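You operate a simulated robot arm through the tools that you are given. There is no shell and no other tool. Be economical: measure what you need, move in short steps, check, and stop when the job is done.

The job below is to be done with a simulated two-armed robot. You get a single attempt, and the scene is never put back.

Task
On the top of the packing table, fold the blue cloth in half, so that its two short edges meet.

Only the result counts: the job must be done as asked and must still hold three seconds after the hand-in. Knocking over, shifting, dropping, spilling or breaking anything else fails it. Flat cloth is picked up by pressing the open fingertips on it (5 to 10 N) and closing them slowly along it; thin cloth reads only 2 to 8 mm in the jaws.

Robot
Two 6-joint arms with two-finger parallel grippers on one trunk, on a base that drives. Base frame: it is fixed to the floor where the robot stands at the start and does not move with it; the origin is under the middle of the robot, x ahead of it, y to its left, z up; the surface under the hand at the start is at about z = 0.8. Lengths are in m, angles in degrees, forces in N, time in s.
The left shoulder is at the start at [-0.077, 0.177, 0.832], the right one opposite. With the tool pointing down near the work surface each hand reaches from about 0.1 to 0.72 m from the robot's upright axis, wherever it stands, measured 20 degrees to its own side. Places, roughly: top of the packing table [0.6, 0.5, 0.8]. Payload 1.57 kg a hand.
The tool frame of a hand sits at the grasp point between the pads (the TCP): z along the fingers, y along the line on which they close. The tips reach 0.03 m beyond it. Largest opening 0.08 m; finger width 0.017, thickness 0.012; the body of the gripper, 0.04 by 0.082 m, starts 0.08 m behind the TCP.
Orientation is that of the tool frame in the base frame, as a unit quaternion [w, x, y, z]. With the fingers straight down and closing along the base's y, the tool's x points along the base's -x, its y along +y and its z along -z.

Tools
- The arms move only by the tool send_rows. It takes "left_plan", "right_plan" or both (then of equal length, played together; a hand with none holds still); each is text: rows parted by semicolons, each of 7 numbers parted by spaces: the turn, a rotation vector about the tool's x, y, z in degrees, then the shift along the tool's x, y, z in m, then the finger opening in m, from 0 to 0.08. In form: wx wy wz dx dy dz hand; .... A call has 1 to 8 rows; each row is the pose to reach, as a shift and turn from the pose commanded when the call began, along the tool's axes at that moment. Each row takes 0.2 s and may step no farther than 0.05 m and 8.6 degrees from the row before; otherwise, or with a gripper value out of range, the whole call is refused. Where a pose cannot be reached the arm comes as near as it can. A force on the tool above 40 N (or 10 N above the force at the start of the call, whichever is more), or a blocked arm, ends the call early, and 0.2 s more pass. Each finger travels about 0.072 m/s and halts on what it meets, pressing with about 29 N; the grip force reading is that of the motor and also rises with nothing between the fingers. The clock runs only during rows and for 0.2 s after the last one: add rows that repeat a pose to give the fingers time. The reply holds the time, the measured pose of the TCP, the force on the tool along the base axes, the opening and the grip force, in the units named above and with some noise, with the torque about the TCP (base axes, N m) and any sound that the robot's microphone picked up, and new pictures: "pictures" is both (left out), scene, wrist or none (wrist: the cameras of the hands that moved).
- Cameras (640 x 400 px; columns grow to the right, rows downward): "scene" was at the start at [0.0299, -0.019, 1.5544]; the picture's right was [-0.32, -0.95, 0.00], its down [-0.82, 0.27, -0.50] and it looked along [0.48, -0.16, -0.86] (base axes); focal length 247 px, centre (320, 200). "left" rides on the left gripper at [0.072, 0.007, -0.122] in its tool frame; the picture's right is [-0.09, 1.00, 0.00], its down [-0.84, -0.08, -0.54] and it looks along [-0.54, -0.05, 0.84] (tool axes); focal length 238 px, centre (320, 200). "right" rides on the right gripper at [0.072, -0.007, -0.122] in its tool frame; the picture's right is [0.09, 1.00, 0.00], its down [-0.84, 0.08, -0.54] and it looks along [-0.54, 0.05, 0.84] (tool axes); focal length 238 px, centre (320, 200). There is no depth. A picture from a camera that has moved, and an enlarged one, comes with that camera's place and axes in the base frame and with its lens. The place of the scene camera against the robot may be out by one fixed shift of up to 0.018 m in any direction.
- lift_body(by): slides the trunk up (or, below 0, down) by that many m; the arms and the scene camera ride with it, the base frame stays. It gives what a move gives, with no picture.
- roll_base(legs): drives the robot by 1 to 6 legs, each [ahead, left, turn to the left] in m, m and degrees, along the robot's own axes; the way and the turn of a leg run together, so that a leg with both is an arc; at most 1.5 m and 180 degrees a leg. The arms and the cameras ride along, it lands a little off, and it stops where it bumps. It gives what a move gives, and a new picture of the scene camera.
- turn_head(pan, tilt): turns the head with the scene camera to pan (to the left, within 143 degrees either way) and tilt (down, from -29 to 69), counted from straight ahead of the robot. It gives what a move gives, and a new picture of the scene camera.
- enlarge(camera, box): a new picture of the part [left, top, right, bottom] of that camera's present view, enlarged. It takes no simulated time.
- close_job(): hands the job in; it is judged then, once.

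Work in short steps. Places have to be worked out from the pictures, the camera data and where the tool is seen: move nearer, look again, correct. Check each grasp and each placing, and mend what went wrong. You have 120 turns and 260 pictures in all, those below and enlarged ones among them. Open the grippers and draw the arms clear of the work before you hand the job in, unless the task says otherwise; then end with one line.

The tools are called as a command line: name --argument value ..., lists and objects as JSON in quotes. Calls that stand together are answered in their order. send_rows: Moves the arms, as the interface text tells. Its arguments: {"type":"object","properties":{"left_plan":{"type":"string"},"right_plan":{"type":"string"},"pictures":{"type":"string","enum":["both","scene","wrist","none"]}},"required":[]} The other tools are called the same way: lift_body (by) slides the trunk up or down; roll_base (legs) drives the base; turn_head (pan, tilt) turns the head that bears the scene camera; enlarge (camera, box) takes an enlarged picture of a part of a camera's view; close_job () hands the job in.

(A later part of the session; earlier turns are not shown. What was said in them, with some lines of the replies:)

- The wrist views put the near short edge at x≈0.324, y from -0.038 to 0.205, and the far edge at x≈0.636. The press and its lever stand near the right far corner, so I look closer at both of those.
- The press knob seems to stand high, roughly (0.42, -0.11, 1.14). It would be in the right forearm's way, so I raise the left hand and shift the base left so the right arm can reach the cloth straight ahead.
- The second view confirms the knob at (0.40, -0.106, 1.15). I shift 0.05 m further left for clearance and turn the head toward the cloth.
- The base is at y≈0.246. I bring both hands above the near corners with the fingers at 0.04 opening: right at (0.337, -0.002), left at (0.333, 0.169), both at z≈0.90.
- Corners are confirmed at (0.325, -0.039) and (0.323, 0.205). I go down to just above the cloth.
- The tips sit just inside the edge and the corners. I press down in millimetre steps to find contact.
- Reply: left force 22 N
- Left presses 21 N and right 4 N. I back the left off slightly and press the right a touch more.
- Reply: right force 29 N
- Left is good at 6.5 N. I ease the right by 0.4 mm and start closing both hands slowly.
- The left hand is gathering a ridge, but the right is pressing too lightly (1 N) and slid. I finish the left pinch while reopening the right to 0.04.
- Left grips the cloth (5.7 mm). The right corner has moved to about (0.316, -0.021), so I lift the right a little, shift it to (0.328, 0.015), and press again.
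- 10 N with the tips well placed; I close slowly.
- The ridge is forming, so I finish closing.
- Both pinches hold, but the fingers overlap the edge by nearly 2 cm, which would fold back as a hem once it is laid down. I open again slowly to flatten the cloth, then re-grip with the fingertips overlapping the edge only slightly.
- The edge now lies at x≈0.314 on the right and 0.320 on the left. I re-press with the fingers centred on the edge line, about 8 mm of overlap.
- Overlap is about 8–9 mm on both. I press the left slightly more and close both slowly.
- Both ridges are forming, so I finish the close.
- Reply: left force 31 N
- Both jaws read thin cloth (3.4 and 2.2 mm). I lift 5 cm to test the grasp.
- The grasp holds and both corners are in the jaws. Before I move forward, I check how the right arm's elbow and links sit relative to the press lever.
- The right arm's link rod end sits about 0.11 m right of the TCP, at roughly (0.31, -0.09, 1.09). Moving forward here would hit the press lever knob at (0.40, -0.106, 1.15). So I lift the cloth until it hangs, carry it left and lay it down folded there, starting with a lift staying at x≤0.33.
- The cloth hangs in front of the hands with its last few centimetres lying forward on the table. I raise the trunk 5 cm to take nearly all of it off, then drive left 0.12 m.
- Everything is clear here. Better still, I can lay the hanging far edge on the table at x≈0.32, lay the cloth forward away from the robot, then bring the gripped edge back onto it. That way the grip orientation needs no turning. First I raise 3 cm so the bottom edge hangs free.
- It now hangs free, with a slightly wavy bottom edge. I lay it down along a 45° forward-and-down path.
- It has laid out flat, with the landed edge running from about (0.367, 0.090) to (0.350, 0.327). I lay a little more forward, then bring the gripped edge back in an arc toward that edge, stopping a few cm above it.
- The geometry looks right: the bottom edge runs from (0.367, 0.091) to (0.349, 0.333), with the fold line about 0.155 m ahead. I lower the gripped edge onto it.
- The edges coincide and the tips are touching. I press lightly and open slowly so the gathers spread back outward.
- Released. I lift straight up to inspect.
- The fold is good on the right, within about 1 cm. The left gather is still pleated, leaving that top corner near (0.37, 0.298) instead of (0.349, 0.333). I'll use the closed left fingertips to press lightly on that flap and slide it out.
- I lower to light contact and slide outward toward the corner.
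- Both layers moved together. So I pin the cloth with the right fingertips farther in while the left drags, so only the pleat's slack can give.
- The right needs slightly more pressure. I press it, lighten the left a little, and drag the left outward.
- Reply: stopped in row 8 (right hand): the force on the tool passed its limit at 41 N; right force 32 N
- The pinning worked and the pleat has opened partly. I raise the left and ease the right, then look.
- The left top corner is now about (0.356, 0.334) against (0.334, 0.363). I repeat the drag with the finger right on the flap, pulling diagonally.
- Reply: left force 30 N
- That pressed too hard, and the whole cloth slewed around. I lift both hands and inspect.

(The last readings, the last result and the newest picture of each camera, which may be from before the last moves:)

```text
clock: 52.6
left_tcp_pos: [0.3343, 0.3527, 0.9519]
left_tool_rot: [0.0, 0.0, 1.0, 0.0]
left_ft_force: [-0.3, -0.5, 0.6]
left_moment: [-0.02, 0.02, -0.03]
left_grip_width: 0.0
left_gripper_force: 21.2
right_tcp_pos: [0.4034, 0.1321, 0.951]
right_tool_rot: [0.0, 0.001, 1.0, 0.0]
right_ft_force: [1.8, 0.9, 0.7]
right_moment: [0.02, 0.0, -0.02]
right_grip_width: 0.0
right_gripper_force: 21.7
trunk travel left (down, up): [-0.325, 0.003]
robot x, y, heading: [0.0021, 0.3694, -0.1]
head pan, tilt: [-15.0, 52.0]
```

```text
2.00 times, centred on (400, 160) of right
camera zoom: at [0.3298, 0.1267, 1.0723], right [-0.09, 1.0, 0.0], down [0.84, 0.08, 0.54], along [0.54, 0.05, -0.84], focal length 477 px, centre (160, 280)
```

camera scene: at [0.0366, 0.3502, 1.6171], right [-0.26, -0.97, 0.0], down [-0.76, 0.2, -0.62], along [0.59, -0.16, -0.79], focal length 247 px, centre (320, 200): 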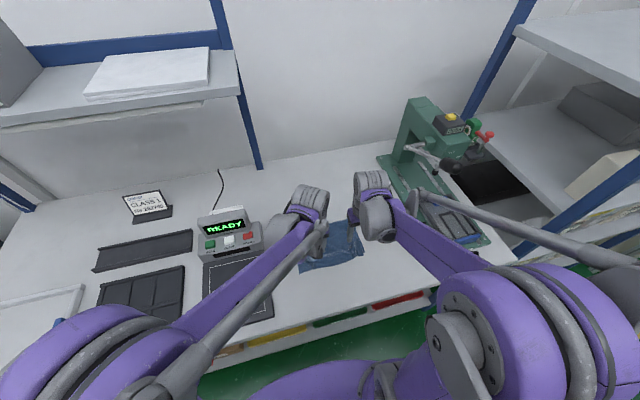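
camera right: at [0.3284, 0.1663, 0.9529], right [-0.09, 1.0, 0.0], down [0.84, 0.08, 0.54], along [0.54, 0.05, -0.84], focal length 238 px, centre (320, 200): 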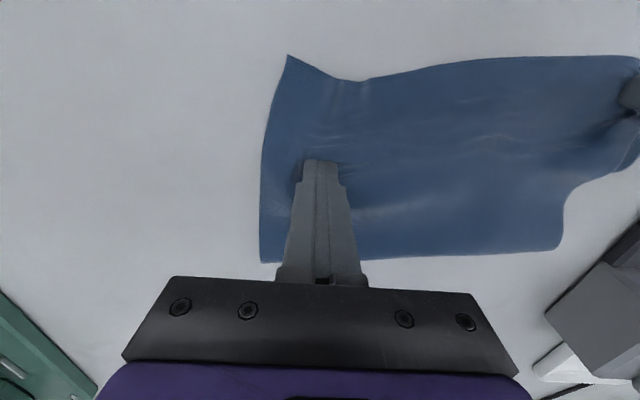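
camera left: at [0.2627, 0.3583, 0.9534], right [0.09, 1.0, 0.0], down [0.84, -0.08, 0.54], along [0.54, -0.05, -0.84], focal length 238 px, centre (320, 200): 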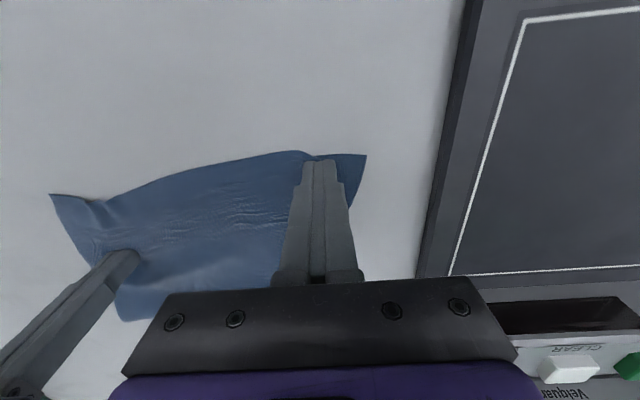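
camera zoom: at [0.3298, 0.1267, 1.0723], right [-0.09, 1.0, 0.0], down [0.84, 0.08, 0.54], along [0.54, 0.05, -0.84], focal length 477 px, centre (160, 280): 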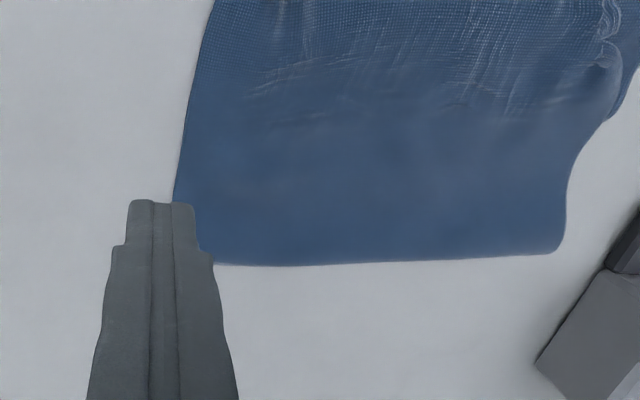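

The left top corner is at about (0.338, 0.357) and should be at (0.3145, 0.383). A better trick is to yaw the left gripper 30°, set the outer finger on the flap and the inner finger inboard, press lightly and open. The flat bottom layer can't stretch, so only the pleat opens.

send_rows --left_plan "0 0 -7.5 -0.004 -0.005 0.02 0.01; 0 0 -15 -0.008 -0.01 0.04 0.02; 0 0 -22.5 -0.011 -0.015 0.06 0.03; 0 0 -30 -0.013 -0.0187 0.09 0.03; 0 0 -30 -0.013 -0.0187 0.105 0.03; 0 0 -30 -0.013 -0.0187 0.105 0.03" --pictures "wrist"

enlarge --camera "left" --box '[160, 80, 480, 280]'

```text
clock: 54.0
left_tcp_pos: [0.3474, 0.3321, 0.8462]
left_tool_rot: [0.0, -0.258, 0.966, 0.0]
left_ft_force: [0.4, -0.5, -0.6]
left_moment: [0.0, -0.02, 0.02]
left_grip_width: 0.0301
left_gripper_force: 0.0
right_tcp_pos: [0.4027, 0.1338, 0.9512]
right_tool_rot: [0.001, 0.001, 1.0, 0.0]
right_ft_force: [-0.7, 0.0, 0.1]
right_moment: [-0.01, -0.04, -0.04]
right_grip_width: 0.0
right_gripper_force: 21.6
trunk travel left (down, up): [-0.325, 0.003]
robot x, y, heading: [0.0018, 0.3689, -0.4]
head pan, tilt: [-15.0, 52.0]
camera left: at [0.2823, 0.3026, 0.968], right [-0.42, 0.91, 0.0], down [0.76, 0.35, 0.54], along [0.49, 0.23, -0.84], focal length 238 px, centre (320, 200)
```

left: 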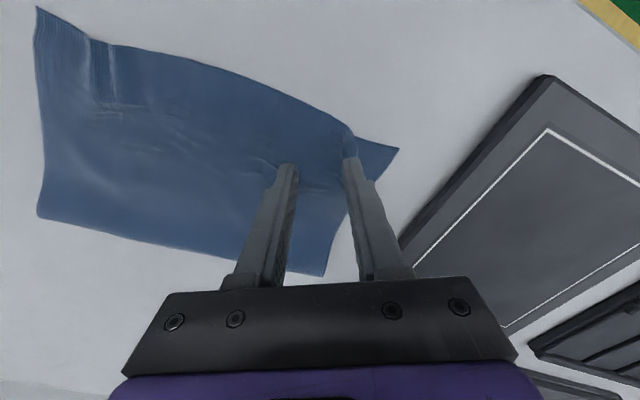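

```text
2.00 times, centred on (320, 180) of left
camera zoom: at [0.2823, 0.3026, 0.968], right [-0.42, 0.91, 0.0], down [0.76, 0.35, 0.54], along [0.49, 0.23, -0.84], focal length 477 px, centre (320, 240)
```

zoom: 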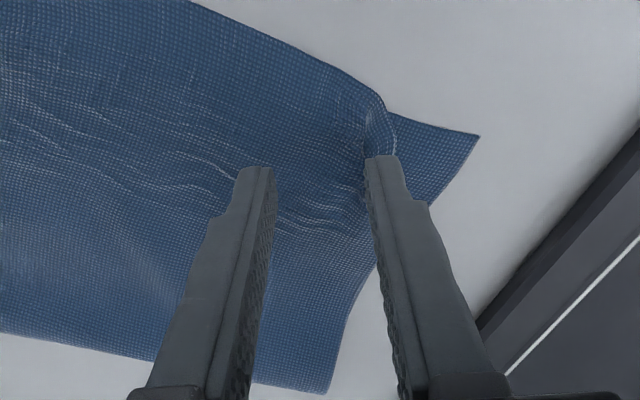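

The outer finger needs to move about 7 mm toward the edge. I shift it and lower to contact.

send_rows --left_plan "0 0 0 0.0056 0.0044 0.004 0.03; 0 0 0 0.0056 0.0044 0.01 0.03; 0 0 0 0.0056 0.0044 0.0125 0.03; 0 0 0 0.0056 0.0044 0.0135 0.03; 0 0 0 0.0056 0.0044 0.0135 0.03" --pictures "wrist"

```text
clock: 55.2
left_tcp_pos: [0.3404, 0.3346, 0.833]
left_tool_rot: [0.0, -0.258, 0.966, 0.0]
left_ft_force: [-0.4, 0.1, 0.3]
left_moment: [0.0, -0.01, -0.01]
left_grip_width: 0.0299
left_gripper_force: 0.0
right_tcp_pos: [0.4036, 0.1344, 0.9507]
right_tool_rot: [0.0, 0.001, 1.0, 0.0]
right_ft_force: [-0.2, -0.8, -0.2]
right_moment: [0.03, 0.02, 0.04]
right_grip_width: 0.0
right_gripper_force: 21.0
trunk travel left (down, up): [-0.325, 0.003]
robot x, y, heading: [-0.003, 0.3691, -0.3]
head pan, tilt: [-15.0, 52.0]
camera left: at [0.2757, 0.3039, 0.9544], right [-0.42, 0.91, 0.0], down [0.76, 0.35, 0.54], along [0.49, 0.23, -0.84], focal length 238 px, centre (320, 200)
```

left: 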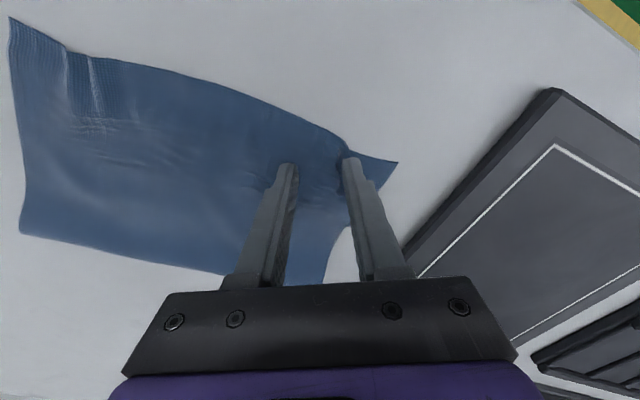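

Placed on the flap. I press about 0.7 mm further and open slowly.

send_rows --left_plan "0 0 0 0 0 0.0006 0.03; 0 0 0 0 0 0.0009 0.03; 0 0 0 0 0 0.0009 0.036; 0 0 0 0 0 0.0009 0.043; 0 0 0 0 0 0.0009 0.05; 0 0 0 0 0 0.0009 0.057; 0 0 0 0 0 0.0009 0.064; 0 0 0 0 0 0.0009 0.07" --pictures "wrist"

```text
clock: 57.0
left_tcp_pos: [0.3412, 0.3351, 0.8318]
left_tool_rot: [0.0, -0.257, 0.966, 0.0]
left_ft_force: [-0.4, -0.6, 3.4]
left_moment: [0.1, 0.03, 0.0]
left_grip_width: 0.0695
left_gripper_force: 0.1
right_tcp_pos: [0.4024, 0.1332, 0.9508]
right_tool_rot: [0.0, 0.001, 1.0, 0.001]
right_ft_force: [0.3, -0.1, -0.9]
right_moment: [-0.04, -0.01, 0.02]
right_grip_width: 0.0002
right_gripper_force: 21.3
trunk travel left (down, up): [-0.325, 0.003]
robot x, y, heading: [-0.0015, 0.3681, -0.0]
head pan, tilt: [-15.0, 52.0]
camera left: at [0.2756, 0.3041, 0.9537], right [-0.42, 0.91, 0.0], down [0.76, 0.35, 0.54], along [0.49, 0.23, -0.84], focal length 238 px, centre (320, 200)
```

left: 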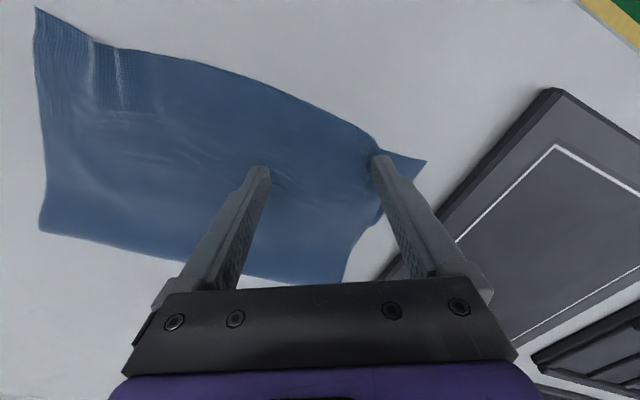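

The inner finger slid and the cloth moved as a whole again. I pin strongly with the right hand inboard first, and reset the left over the flap.

send_rows --left_plan "0 0 0 0 0 -0.012 0.07; 0 0 0 0 0.01 -0.014 0.05; 0 0 0 0 0.02 -0.014 0.03; 0 0 0 0 0.02 -0.014 0.03; 0 0 0 0 0.02 -0.014 0.03; 0 0 0 0 0.02 -0.014 0.03; 0 0 0 0 0.02 -0.014 0.03" --right_plan "0 0 0 0.003 0.03 0.02 0; 0 0 0 0.003 0.06 0.05 0; 0 0 0 0.003 0.076 0.085 0; 0 0 0 0.003 0.076 0.11 0; 0 0 0 0.003 0.076 0.117 0; 0 0 0 0.003 0.076 0.119 0; 0 0 0 0.003 0.076 0.1195 0" --pictures "wrist"

enlarge --camera "left" --box '[160, 80, 480, 280]'

```text
clock: 58.6
left_tcp_pos: [0.3301, 0.3523, 0.8465]
left_tool_rot: [0.0, -0.258, 0.966, 0.0]
left_ft_force: [0.4, -0.5, 0.5]
left_moment: [-0.03, 0.0, -0.01]
left_grip_width: 0.0302
left_gripper_force: 0.0
right_tcp_pos: [0.3982, 0.207, 0.8319]
right_tool_rot: [0.002, 0.001, 1.0, 0.0]
right_ft_force: [1.4, 0.0, 10.6]
right_moment: [0.0, -0.02, 0.0]
right_grip_width: 0.0
right_gripper_force: 21.0
trunk travel left (down, up): [-0.325, 0.003]
robot x, y, heading: [0.0005, 0.3653, -0.2]
head pan, tilt: [-15.0, 52.0]
camera right: at [0.3262, 0.2022, 0.953], right [-0.09, 1.0, 0.0], down [0.84, 0.08, 0.54], along [0.54, 0.05, -0.84], focal length 238 px, centre (320, 200)
camera left: at [0.2653, 0.3214, 0.9679], right [-0.42, 0.91, 0.0], down [0.76, 0.35, 0.54], along [0.49, 0.23, -0.84], focal length 238 px, centre (320, 200)
```

right: 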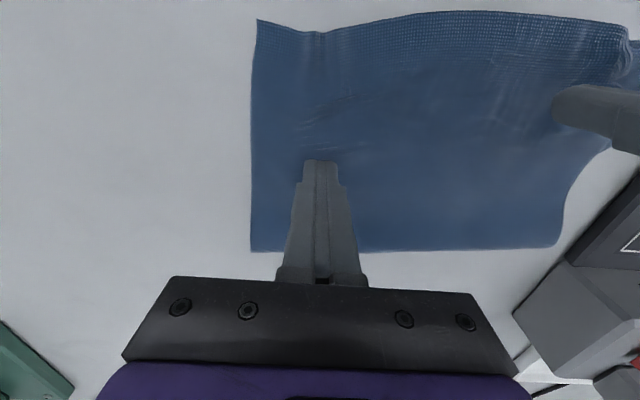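
left: 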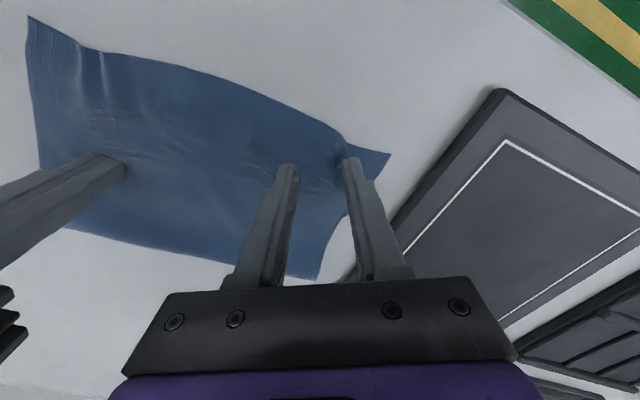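

```text
2.00 times, centred on (320, 180) of left
camera zoom: at [0.2653, 0.3214, 0.9679], right [-0.42, 0.91, 0.0], down [0.76, 0.35, 0.54], along [0.49, 0.23, -0.84], focal length 477 px, centre (320, 240)
```

zoom: 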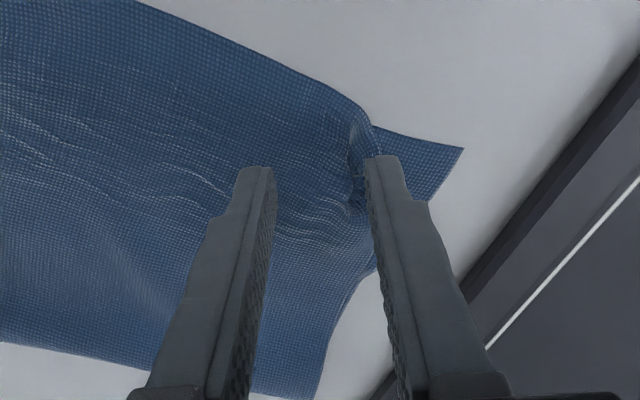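

I press the right pin harder and do the light press-and-open with the left again.

send_rows --left_plan "0 0 0 0 -0.002 0.008 0.03; 0 0 0 0 -0.002 0.0125 0.03; 0 0 0 0 -0.002 0.0142 0.03; 0 0 0 0 -0.002 0.0142 0.036; 0 0 0 0 -0.002 0.0142 0.044; 0 0 0 0 -0.002 0.0142 0.052; 0 0 0 0 -0.002 0.0142 0.06; 0 0 0 0 -0.002 0.0142 0.068" --right_plan "0 0 0 0 0 0.0004 0; 0 0 0 0 0 0.0006 0; 0 0 0 0 0 0.0006 0; 0 0 0 0 0 0.0006 0; 0 0 0 0 0 0.0006 0; 0 0 0 0 0 0.0006 0; 0 0 0 0 0 0.0006 0; 0 0 0 0 0 0.0006 0" --pictures "wrist"

```text
clock: 60.4
left_tcp_pos: [0.3307, 0.3508, 0.8336]
left_tool_rot: [0.0, -0.258, 0.966, -0.001]
left_ft_force: [0.2, 1.0, 0.1]
left_moment: [0.02, 0.02, 0.03]
left_grip_width: 0.0678
left_gripper_force: 0.0
right_tcp_pos: [0.3977, 0.2097, 0.8314]
right_tool_rot: [0.001, 0.0, 1.0, -0.001]
right_ft_force: [4.6, -4.6, 36.3]
right_moment: [-0.13, -0.13, -0.01]
right_grip_width: 0.0
right_gripper_force: 21.1
trunk travel left (down, up): [-0.325, 0.003]
robot x, y, heading: [0.002, 0.3675, -0.1]
head pan, tilt: [-15.0, 52.0]
camera right: at [0.3258, 0.2026, 0.9528], right [-0.09, 1.0, 0.0], down [0.84, 0.08, 0.54], along [0.54, 0.05, -0.84], focal length 238 px, centre (320, 200)
camera left: at [0.2658, 0.3195, 0.9539], right [-0.42, 0.91, 0.0], down [0.76, 0.35, 0.54], along [0.49, 0.23, -0.84], focal length 238 px, centre (320, 200)
```

right: 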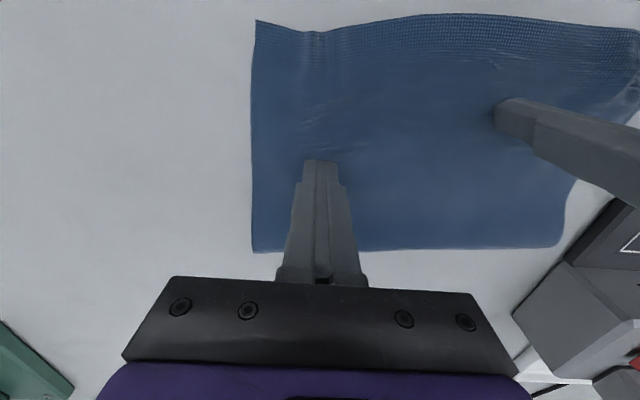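
left: 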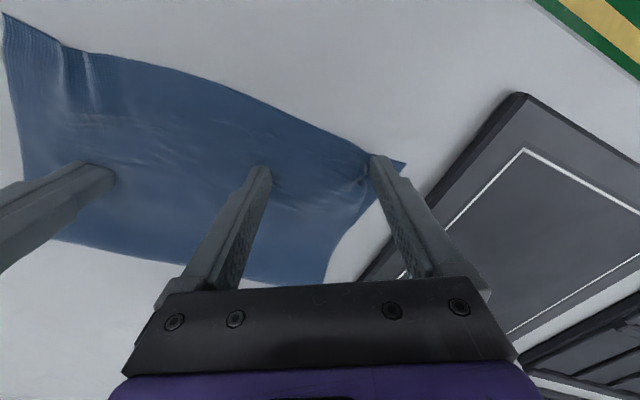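

That opened it a lot. I lift the left away and look.

send_rows --left_plan "0 0 0 0 0 -0.02 0.068; 0 0 0 0 0 -0.06 0.068; 0 0 0 0 0 -0.08 0.04; 0 0 0 0 0 -0.08 0.03" --right_plan "0 0 0 0 0 -0.001 0; 0 0 0 0 0 -0.02 0; 0 0 0 0 -0.02 -0.06 0; 0 0 0 0 -0.04 -0.1 0" --pictures "wrist"

enlarge --camera "left" --box '[100, 60, 420, 260]'

```text
clock: 61.4
left_tcp_pos: [0.3303, 0.3496, 0.9129]
left_tool_rot: [0.0, -0.258, 0.966, 0.001]
left_ft_force: [-0.5, 0.5, -0.2]
left_moment: [0.01, 0.0, -0.02]
left_grip_width: 0.0299
left_gripper_force: 0.1
right_tcp_pos: [0.3986, 0.1691, 0.9303]
right_tool_rot: [-0.001, 0.001, 1.0, 0.0]
right_ft_force: [0.0, -0.4, -0.6]
right_moment: [-0.03, 0.01, 0.02]
right_grip_width: 0.0002
right_gripper_force: 20.9
trunk travel left (down, up): [-0.325, 0.003]
robot x, y, heading: [0.0008, 0.3682, -0.3]
head pan, tilt: [-15.0, 52.0]
camera right: at [0.3263, 0.1619, 1.053], right [-0.09, 1.0, 0.0], down [0.84, 0.08, 0.54], along [0.54, 0.05, -0.84], focal length 238 px, centre (320, 200)
camera left: at [0.266, 0.3194, 1.0341], right [-0.42, 0.91, 0.0], down [0.76, 0.35, 0.54], along [0.49, 0.23, -0.84], focal length 238 px, centre (320, 200)
```

right: 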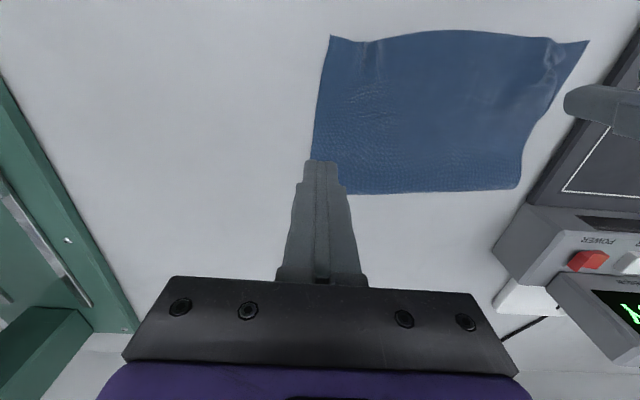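
left: 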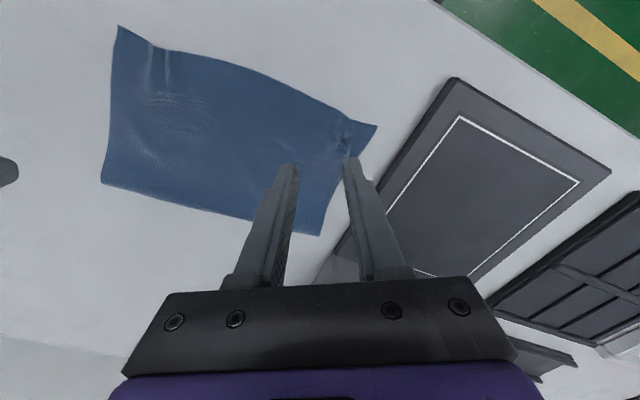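

```text
2.00 times, centred on (260, 160) of left
camera zoom: at [0.266, 0.3194, 1.0341], right [-0.42, 0.91, 0.0], down [0.76, 0.35, 0.54], along [0.49, 0.23, -0.84], focal length 477 px, centre (440, 280)
```

zoom: 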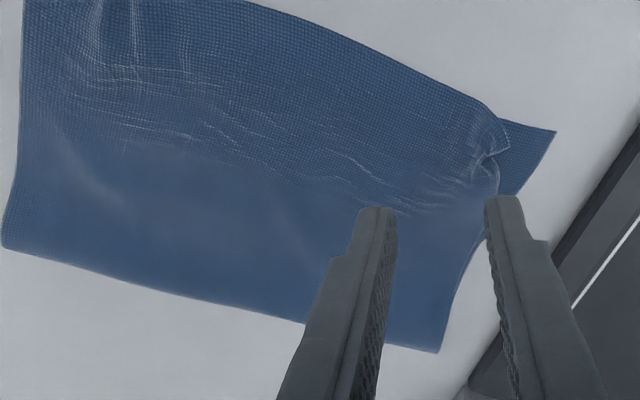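

The corner gap is down to about 2 cm. I do one more pass of the same pinned press-and-open.

send_rows --left_plan "0 0 0 -0.0017 0.005 -0.01 0.03; 0 0 0 -0.0017 0.01 -0.01 0.03; 0 0 0 -0.0017 0.01 0.02 0.03; 0 0 0 -0.0017 0.01 0.04 0.03; 0 0 0 -0.0017 0.01 0.06 0.03; 0 0 0 -0.0017 0.01 0.06 0.03; 0 0 0 -0.0017 0.01 0.06 0.03" --right_plan "0 0 0 0 0.02 0.03 0; 0 0 0 0 0.04 0.06 0; 0 0 0 0 0.043 0.085 0; 0 0 0 0 0.043 0.095 0; 0 0 0 0 0.043 0.0985 0; 0 0 0 0 0.043 0.0993 0; 0 0 0 0 0.043 0.0995 0" --pictures "none"

enlarge --camera "left" --box '[160, 80, 480, 280]'

```text
clock: 63.0
left_tcp_pos: [0.3267, 0.36, 0.8532]
left_tool_rot: [0.0, -0.258, 0.966, 0.0]
left_ft_force: [-1.2, 0.8, -0.3]
left_moment: [0.0, 0.0, -0.02]
left_grip_width: 0.0301
left_gripper_force: 0.0
right_tcp_pos: [0.3993, 0.2115, 0.8313]
right_tool_rot: [0.0, 0.001, 1.0, 0.0]
right_ft_force: [0.6, -0.9, 15.0]
right_moment: [-0.02, 0.02, 0.03]
right_grip_width: 0.0001
right_gripper_force: 21.8
trunk travel left (down, up): [-0.325, 0.003]
robot x, y, heading: [-0.0004, 0.3667, -0.3]
head pan, tilt: [-15.0, 52.0]
```

```text
2.00 times, centred on (320, 180) of left
camera zoom: at [0.2631, 0.3288, 0.9744], right [-0.42, 0.91, 0.0], down [0.76, 0.35, 0.54], along [0.49, 0.23, -0.84], focal length 477 px, centre (320, 240)
```

zoom: 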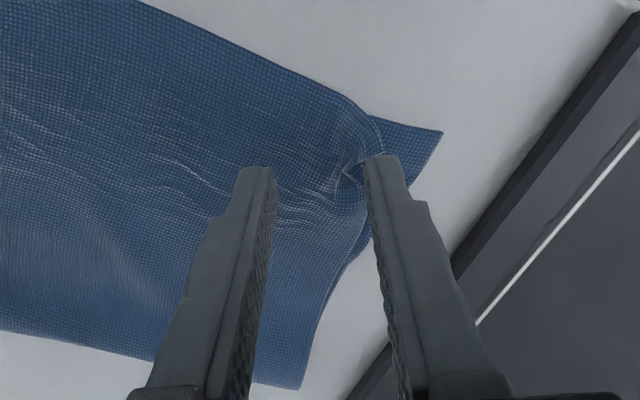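

send_rows --left_plan "0 0 0 0 -0.001 0.015 0.03; 0 0 0 0 -0.001 0.0195 0.03; 0 0 0 0 -0.001 0.0211 0.03; 0 0 0 0 -0.001 0.0211 0.036; 0 0 0 0 -0.001 0.0212 0.044; 0 0 0 0 -0.001 0.0213 0.052; 0 0 0 0 -0.001 0.0214 0.06; 0 0 0 0 -0.001 0.0214 0.066" --right_plan "0 0 0 0 0 0.0003 0; 0 0 0 0 0 0.0004 0; 0 0 0 0 0 0.0004 0; 0 0 0 0 0 0.0004 0; 0 0 0 0 0 0.0004 0; 0 0 0 0 0 0.0004 0; 0 0 0 0 0 0.0004 0; 0 0 0 0 0 0.0004 0" --pictures "none"

send_rows --left_plan "0 0 0 0 0 -0.02 0.066; 0 0 0 0 0 -0.06 0.066; 0 0 0 0 0 -0.1 0.04; 0 0 0 0 0 -0.1 0.03" --right_plan "0 0 0 0 0 -0.001 0; 0 0 0 0 0 -0.02 0; 0 0 0 0 -0.02 -0.06 0; 0 0 0 0 -0.04 -0.1 0" --pictures "wrist"

enlarge --camera "left" --box '[100, 60, 420, 260]'

```text
clock: 64.8
left_tcp_pos: [0.3275, 0.3576, 0.8316]
left_tool_rot: [0.001, -0.258, 0.966, -0.001]
left_ft_force: [3.8, -6.8, 32.9]
left_moment: [0.55, 0.48, 0.02]
left_grip_width: 0.0585
left_gripper_force: 0.1
right_tcp_pos: [0.398, 0.2123, 0.8314]
right_tool_rot: [0.001, 0.001, 1.0, 0.0]
right_ft_force: [2.3, 1.1, 19.2]
right_moment: [0.08, -0.09, -0.01]
right_grip_width: 0.0002
right_gripper_force: 21.7
trunk travel left (down, up): [-0.325, 0.003]
robot x, y, heading: [0.0014, 0.3673, -0.2]
head pan, tilt: [-15.0, 52.0]
```

```text
clock: 65.8
left_tcp_pos: [0.3297, 0.3589, 0.9304]
left_tool_rot: [0.0, -0.259, 0.966, 0.0]
left_ft_force: [0.5, -0.7, -0.4]
left_moment: [0.02, 0.04, 0.02]
left_grip_width: 0.03
left_gripper_force: 0.0
right_tcp_pos: [0.398, 0.1724, 0.9304]
right_tool_rot: [0.0, 0.001, 1.0, 0.0]
right_ft_force: [-0.3, 0.1, -0.1]
right_moment: [0.01, 0.01, 0.04]
right_grip_width: 0.0001
right_gripper_force: 21.0
trunk travel left (down, up): [-0.325, 0.003]
robot x, y, heading: [0.003, 0.367, -0.3]
head pan, tilt: [-15.0, 52.0]
camera right: at [0.3264, 0.1654, 1.053], right [-0.09, 1.0, 0.0], down [0.84, 0.08, 0.54], along [0.54, 0.05, -0.84], focal length 238 px, centre (320, 200)
camera left: at [0.2646, 0.3281, 1.0519], right [-0.42, 0.91, 0.0], down [0.76, 0.35, 0.54], along [0.49, 0.23, -0.84], focal length 238 px, centre (320, 200)
```

right: 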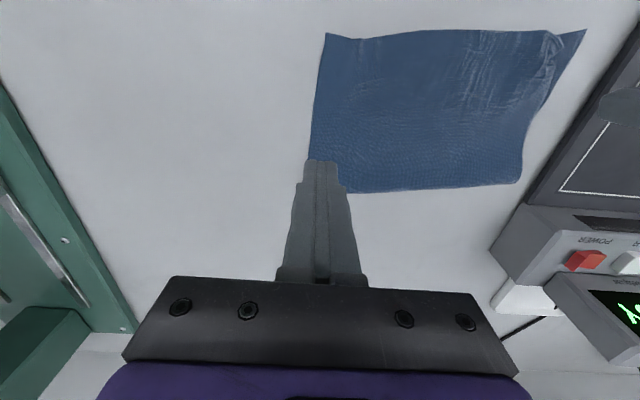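
left: 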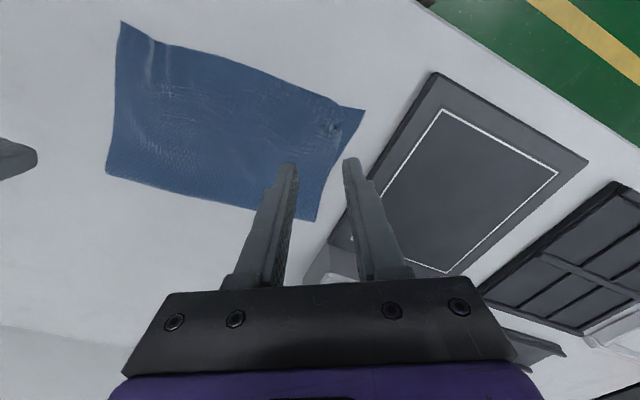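

```text
2.00 times, centred on (260, 160) of left
camera zoom: at [0.2646, 0.3281, 1.0519], right [-0.42, 0.91, 0.0], down [0.76, 0.35, 0.54], along [0.49, 0.23, -0.84], focal length 477 px, centre (440, 280)
```

zoom: 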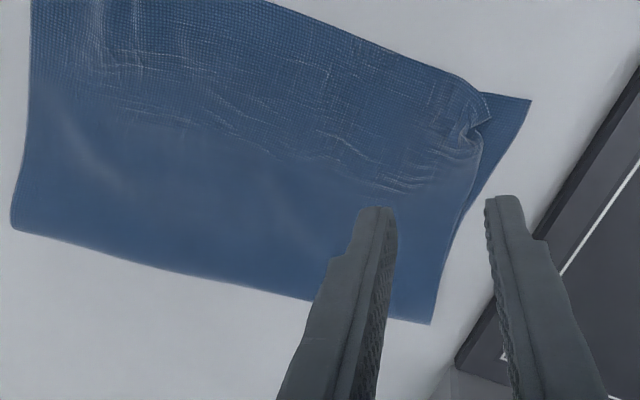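

Only the left corner is still about 2 cm short. I check the right corner closely.

enlarge --camera "right" --box '[290, 10, 450, 110]'

enlarge --camera "right" --box '[450, 10, 610, 110]'

```text
4.00 times, centred on (370, 60) of right
camera zoom: at [0.3264, 0.1654, 1.053], right [-0.09, 1.0, 0.0], down [0.84, 0.08, 0.54], along [0.54, 0.05, -0.84], focal length 953 px, centre (120, 760)
```

zoom: 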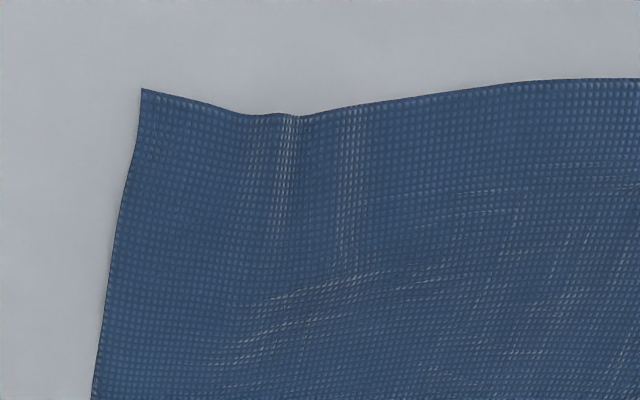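

```text
4.00 times, centred on (530, 60) of right
camera zoom: at [0.3264, 0.1654, 1.053], right [-0.09, 1.0, 0.0], down [0.84, 0.08, 0.54], along [0.54, 0.05, -0.84], focal length 953 px, centre (-520, 760)
```

zoom: 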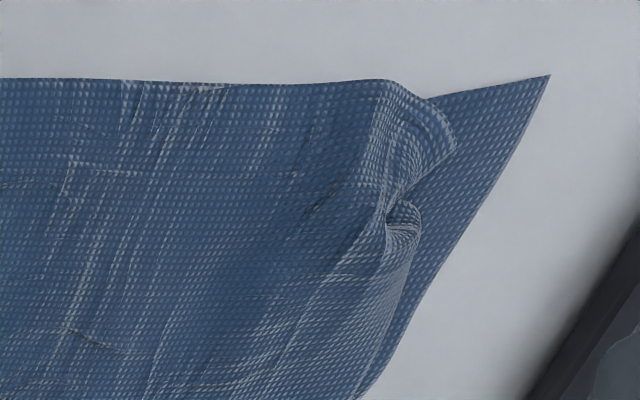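

The long run of the edges coincides and the right corners match. The left corner is within about 2 cm, and pushing it further risks shifting the whole cloth. I draw both arms up and back with the grippers open, then take a final look.

send_rows --left_plan "0 0 0 0 0 -0.04 0.03; 0 0 0 0 0 -0.08 0.04; 0 0 0 0.02 0.0115 -0.11 0.05; 0 0 0 0.05 0.029 -0.12 0.05; 0 0 0 0.07 0.04 -0.12 0.05; 0 0 0 0.07 0.04 -0.12 0.05" --right_plan "0 0 0 0 0 -0.04 0.01; 0 0 0 0 0 -0.08 0.03; 0 0 0 0.03 -0.01 -0.11 0.05; 0 0 0 0.07 -0.02 -0.12 0.05; 0 0 0 0.11 -0.03 -0.12 0.05; 0 0 0 0.13 -0.03 -0.12 0.05" --pictures "both"

```text
clock: 67.2
left_tcp_pos: [0.2474, 0.3576, 1.0513]
left_tool_rot: [0.001, -0.259, 0.966, 0.001]
left_ft_force: [0.8, 0.2, -0.2]
left_moment: [0.01, 0.0, 0.02]
left_grip_width: 0.0498
left_gripper_force: 0.1
right_tcp_pos: [0.2683, 0.1412, 1.0501]
right_tool_rot: [0.0, 0.0, 1.0, 0.001]
right_ft_force: [-0.5, -0.4, -0.1]
right_moment: [-0.03, 0.0, 0.0]
right_grip_width: 0.0501
right_gripper_force: 0.0
trunk travel left (down, up): [-0.325, 0.003]
robot x, y, heading: [-0.0011, 0.3687, -0.1]
head pan, tilt: [-15.0, 52.0]
camera scene: at [0.0368, 0.35, 1.6171], right [-0.26, -0.97, 0.0], down [-0.76, 0.2, -0.62], along [0.59, -0.16, -0.79], focal length 247 px, centre (320, 200)
camera right: at [0.1953, 0.1349, 1.1727], right [-0.09, 1.0, 0.0], down [0.84, 0.08, 0.54], along [0.54, 0.05, -0.84], focal length 238 px, centre (320, 200)
camera left: at [0.1828, 0.3282, 1.1727], right [-0.42, 0.91, 0.0], down [0.76, 0.35, 0.54], along [0.49, 0.23, -0.84], focal length 238 px, centre (320, 200)
```

scene: 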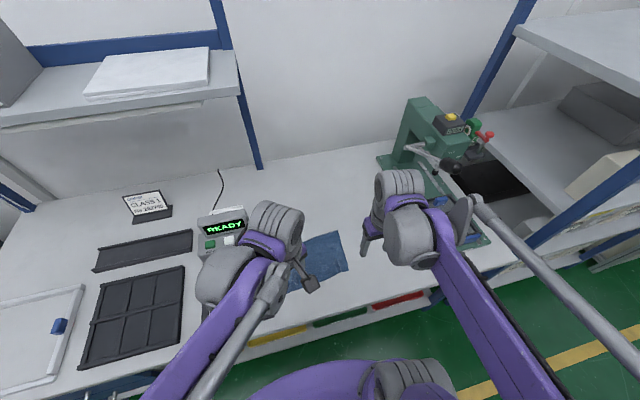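
right: 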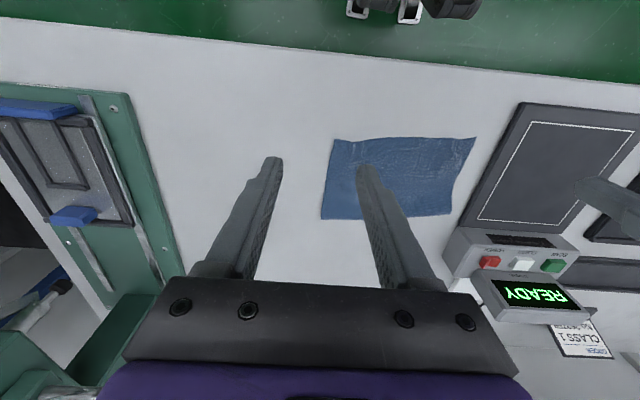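
left: 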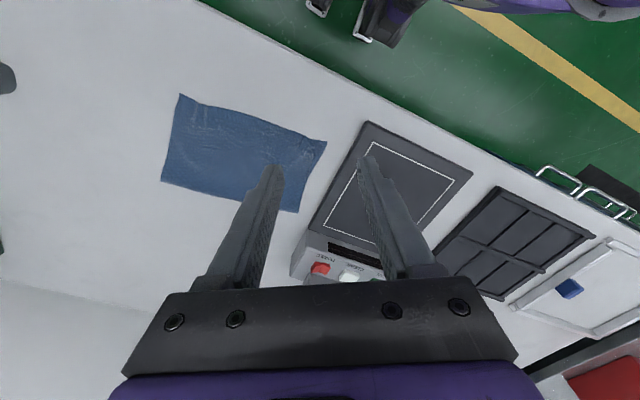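

The cloth is folded to half length, lies flat on the table top, and nothing else has moved. I hand it in.

close_job

```text
The job is handed in.
```

The blue cloth is folded in half on the packing table with its short edges meeting, except that the left corner of the top layer is puckered and about 2 cm short. It now lies about 20 cm left of where it started, because the press lever blocked the right arm there; nothing else moved, and both open grippers are clear.
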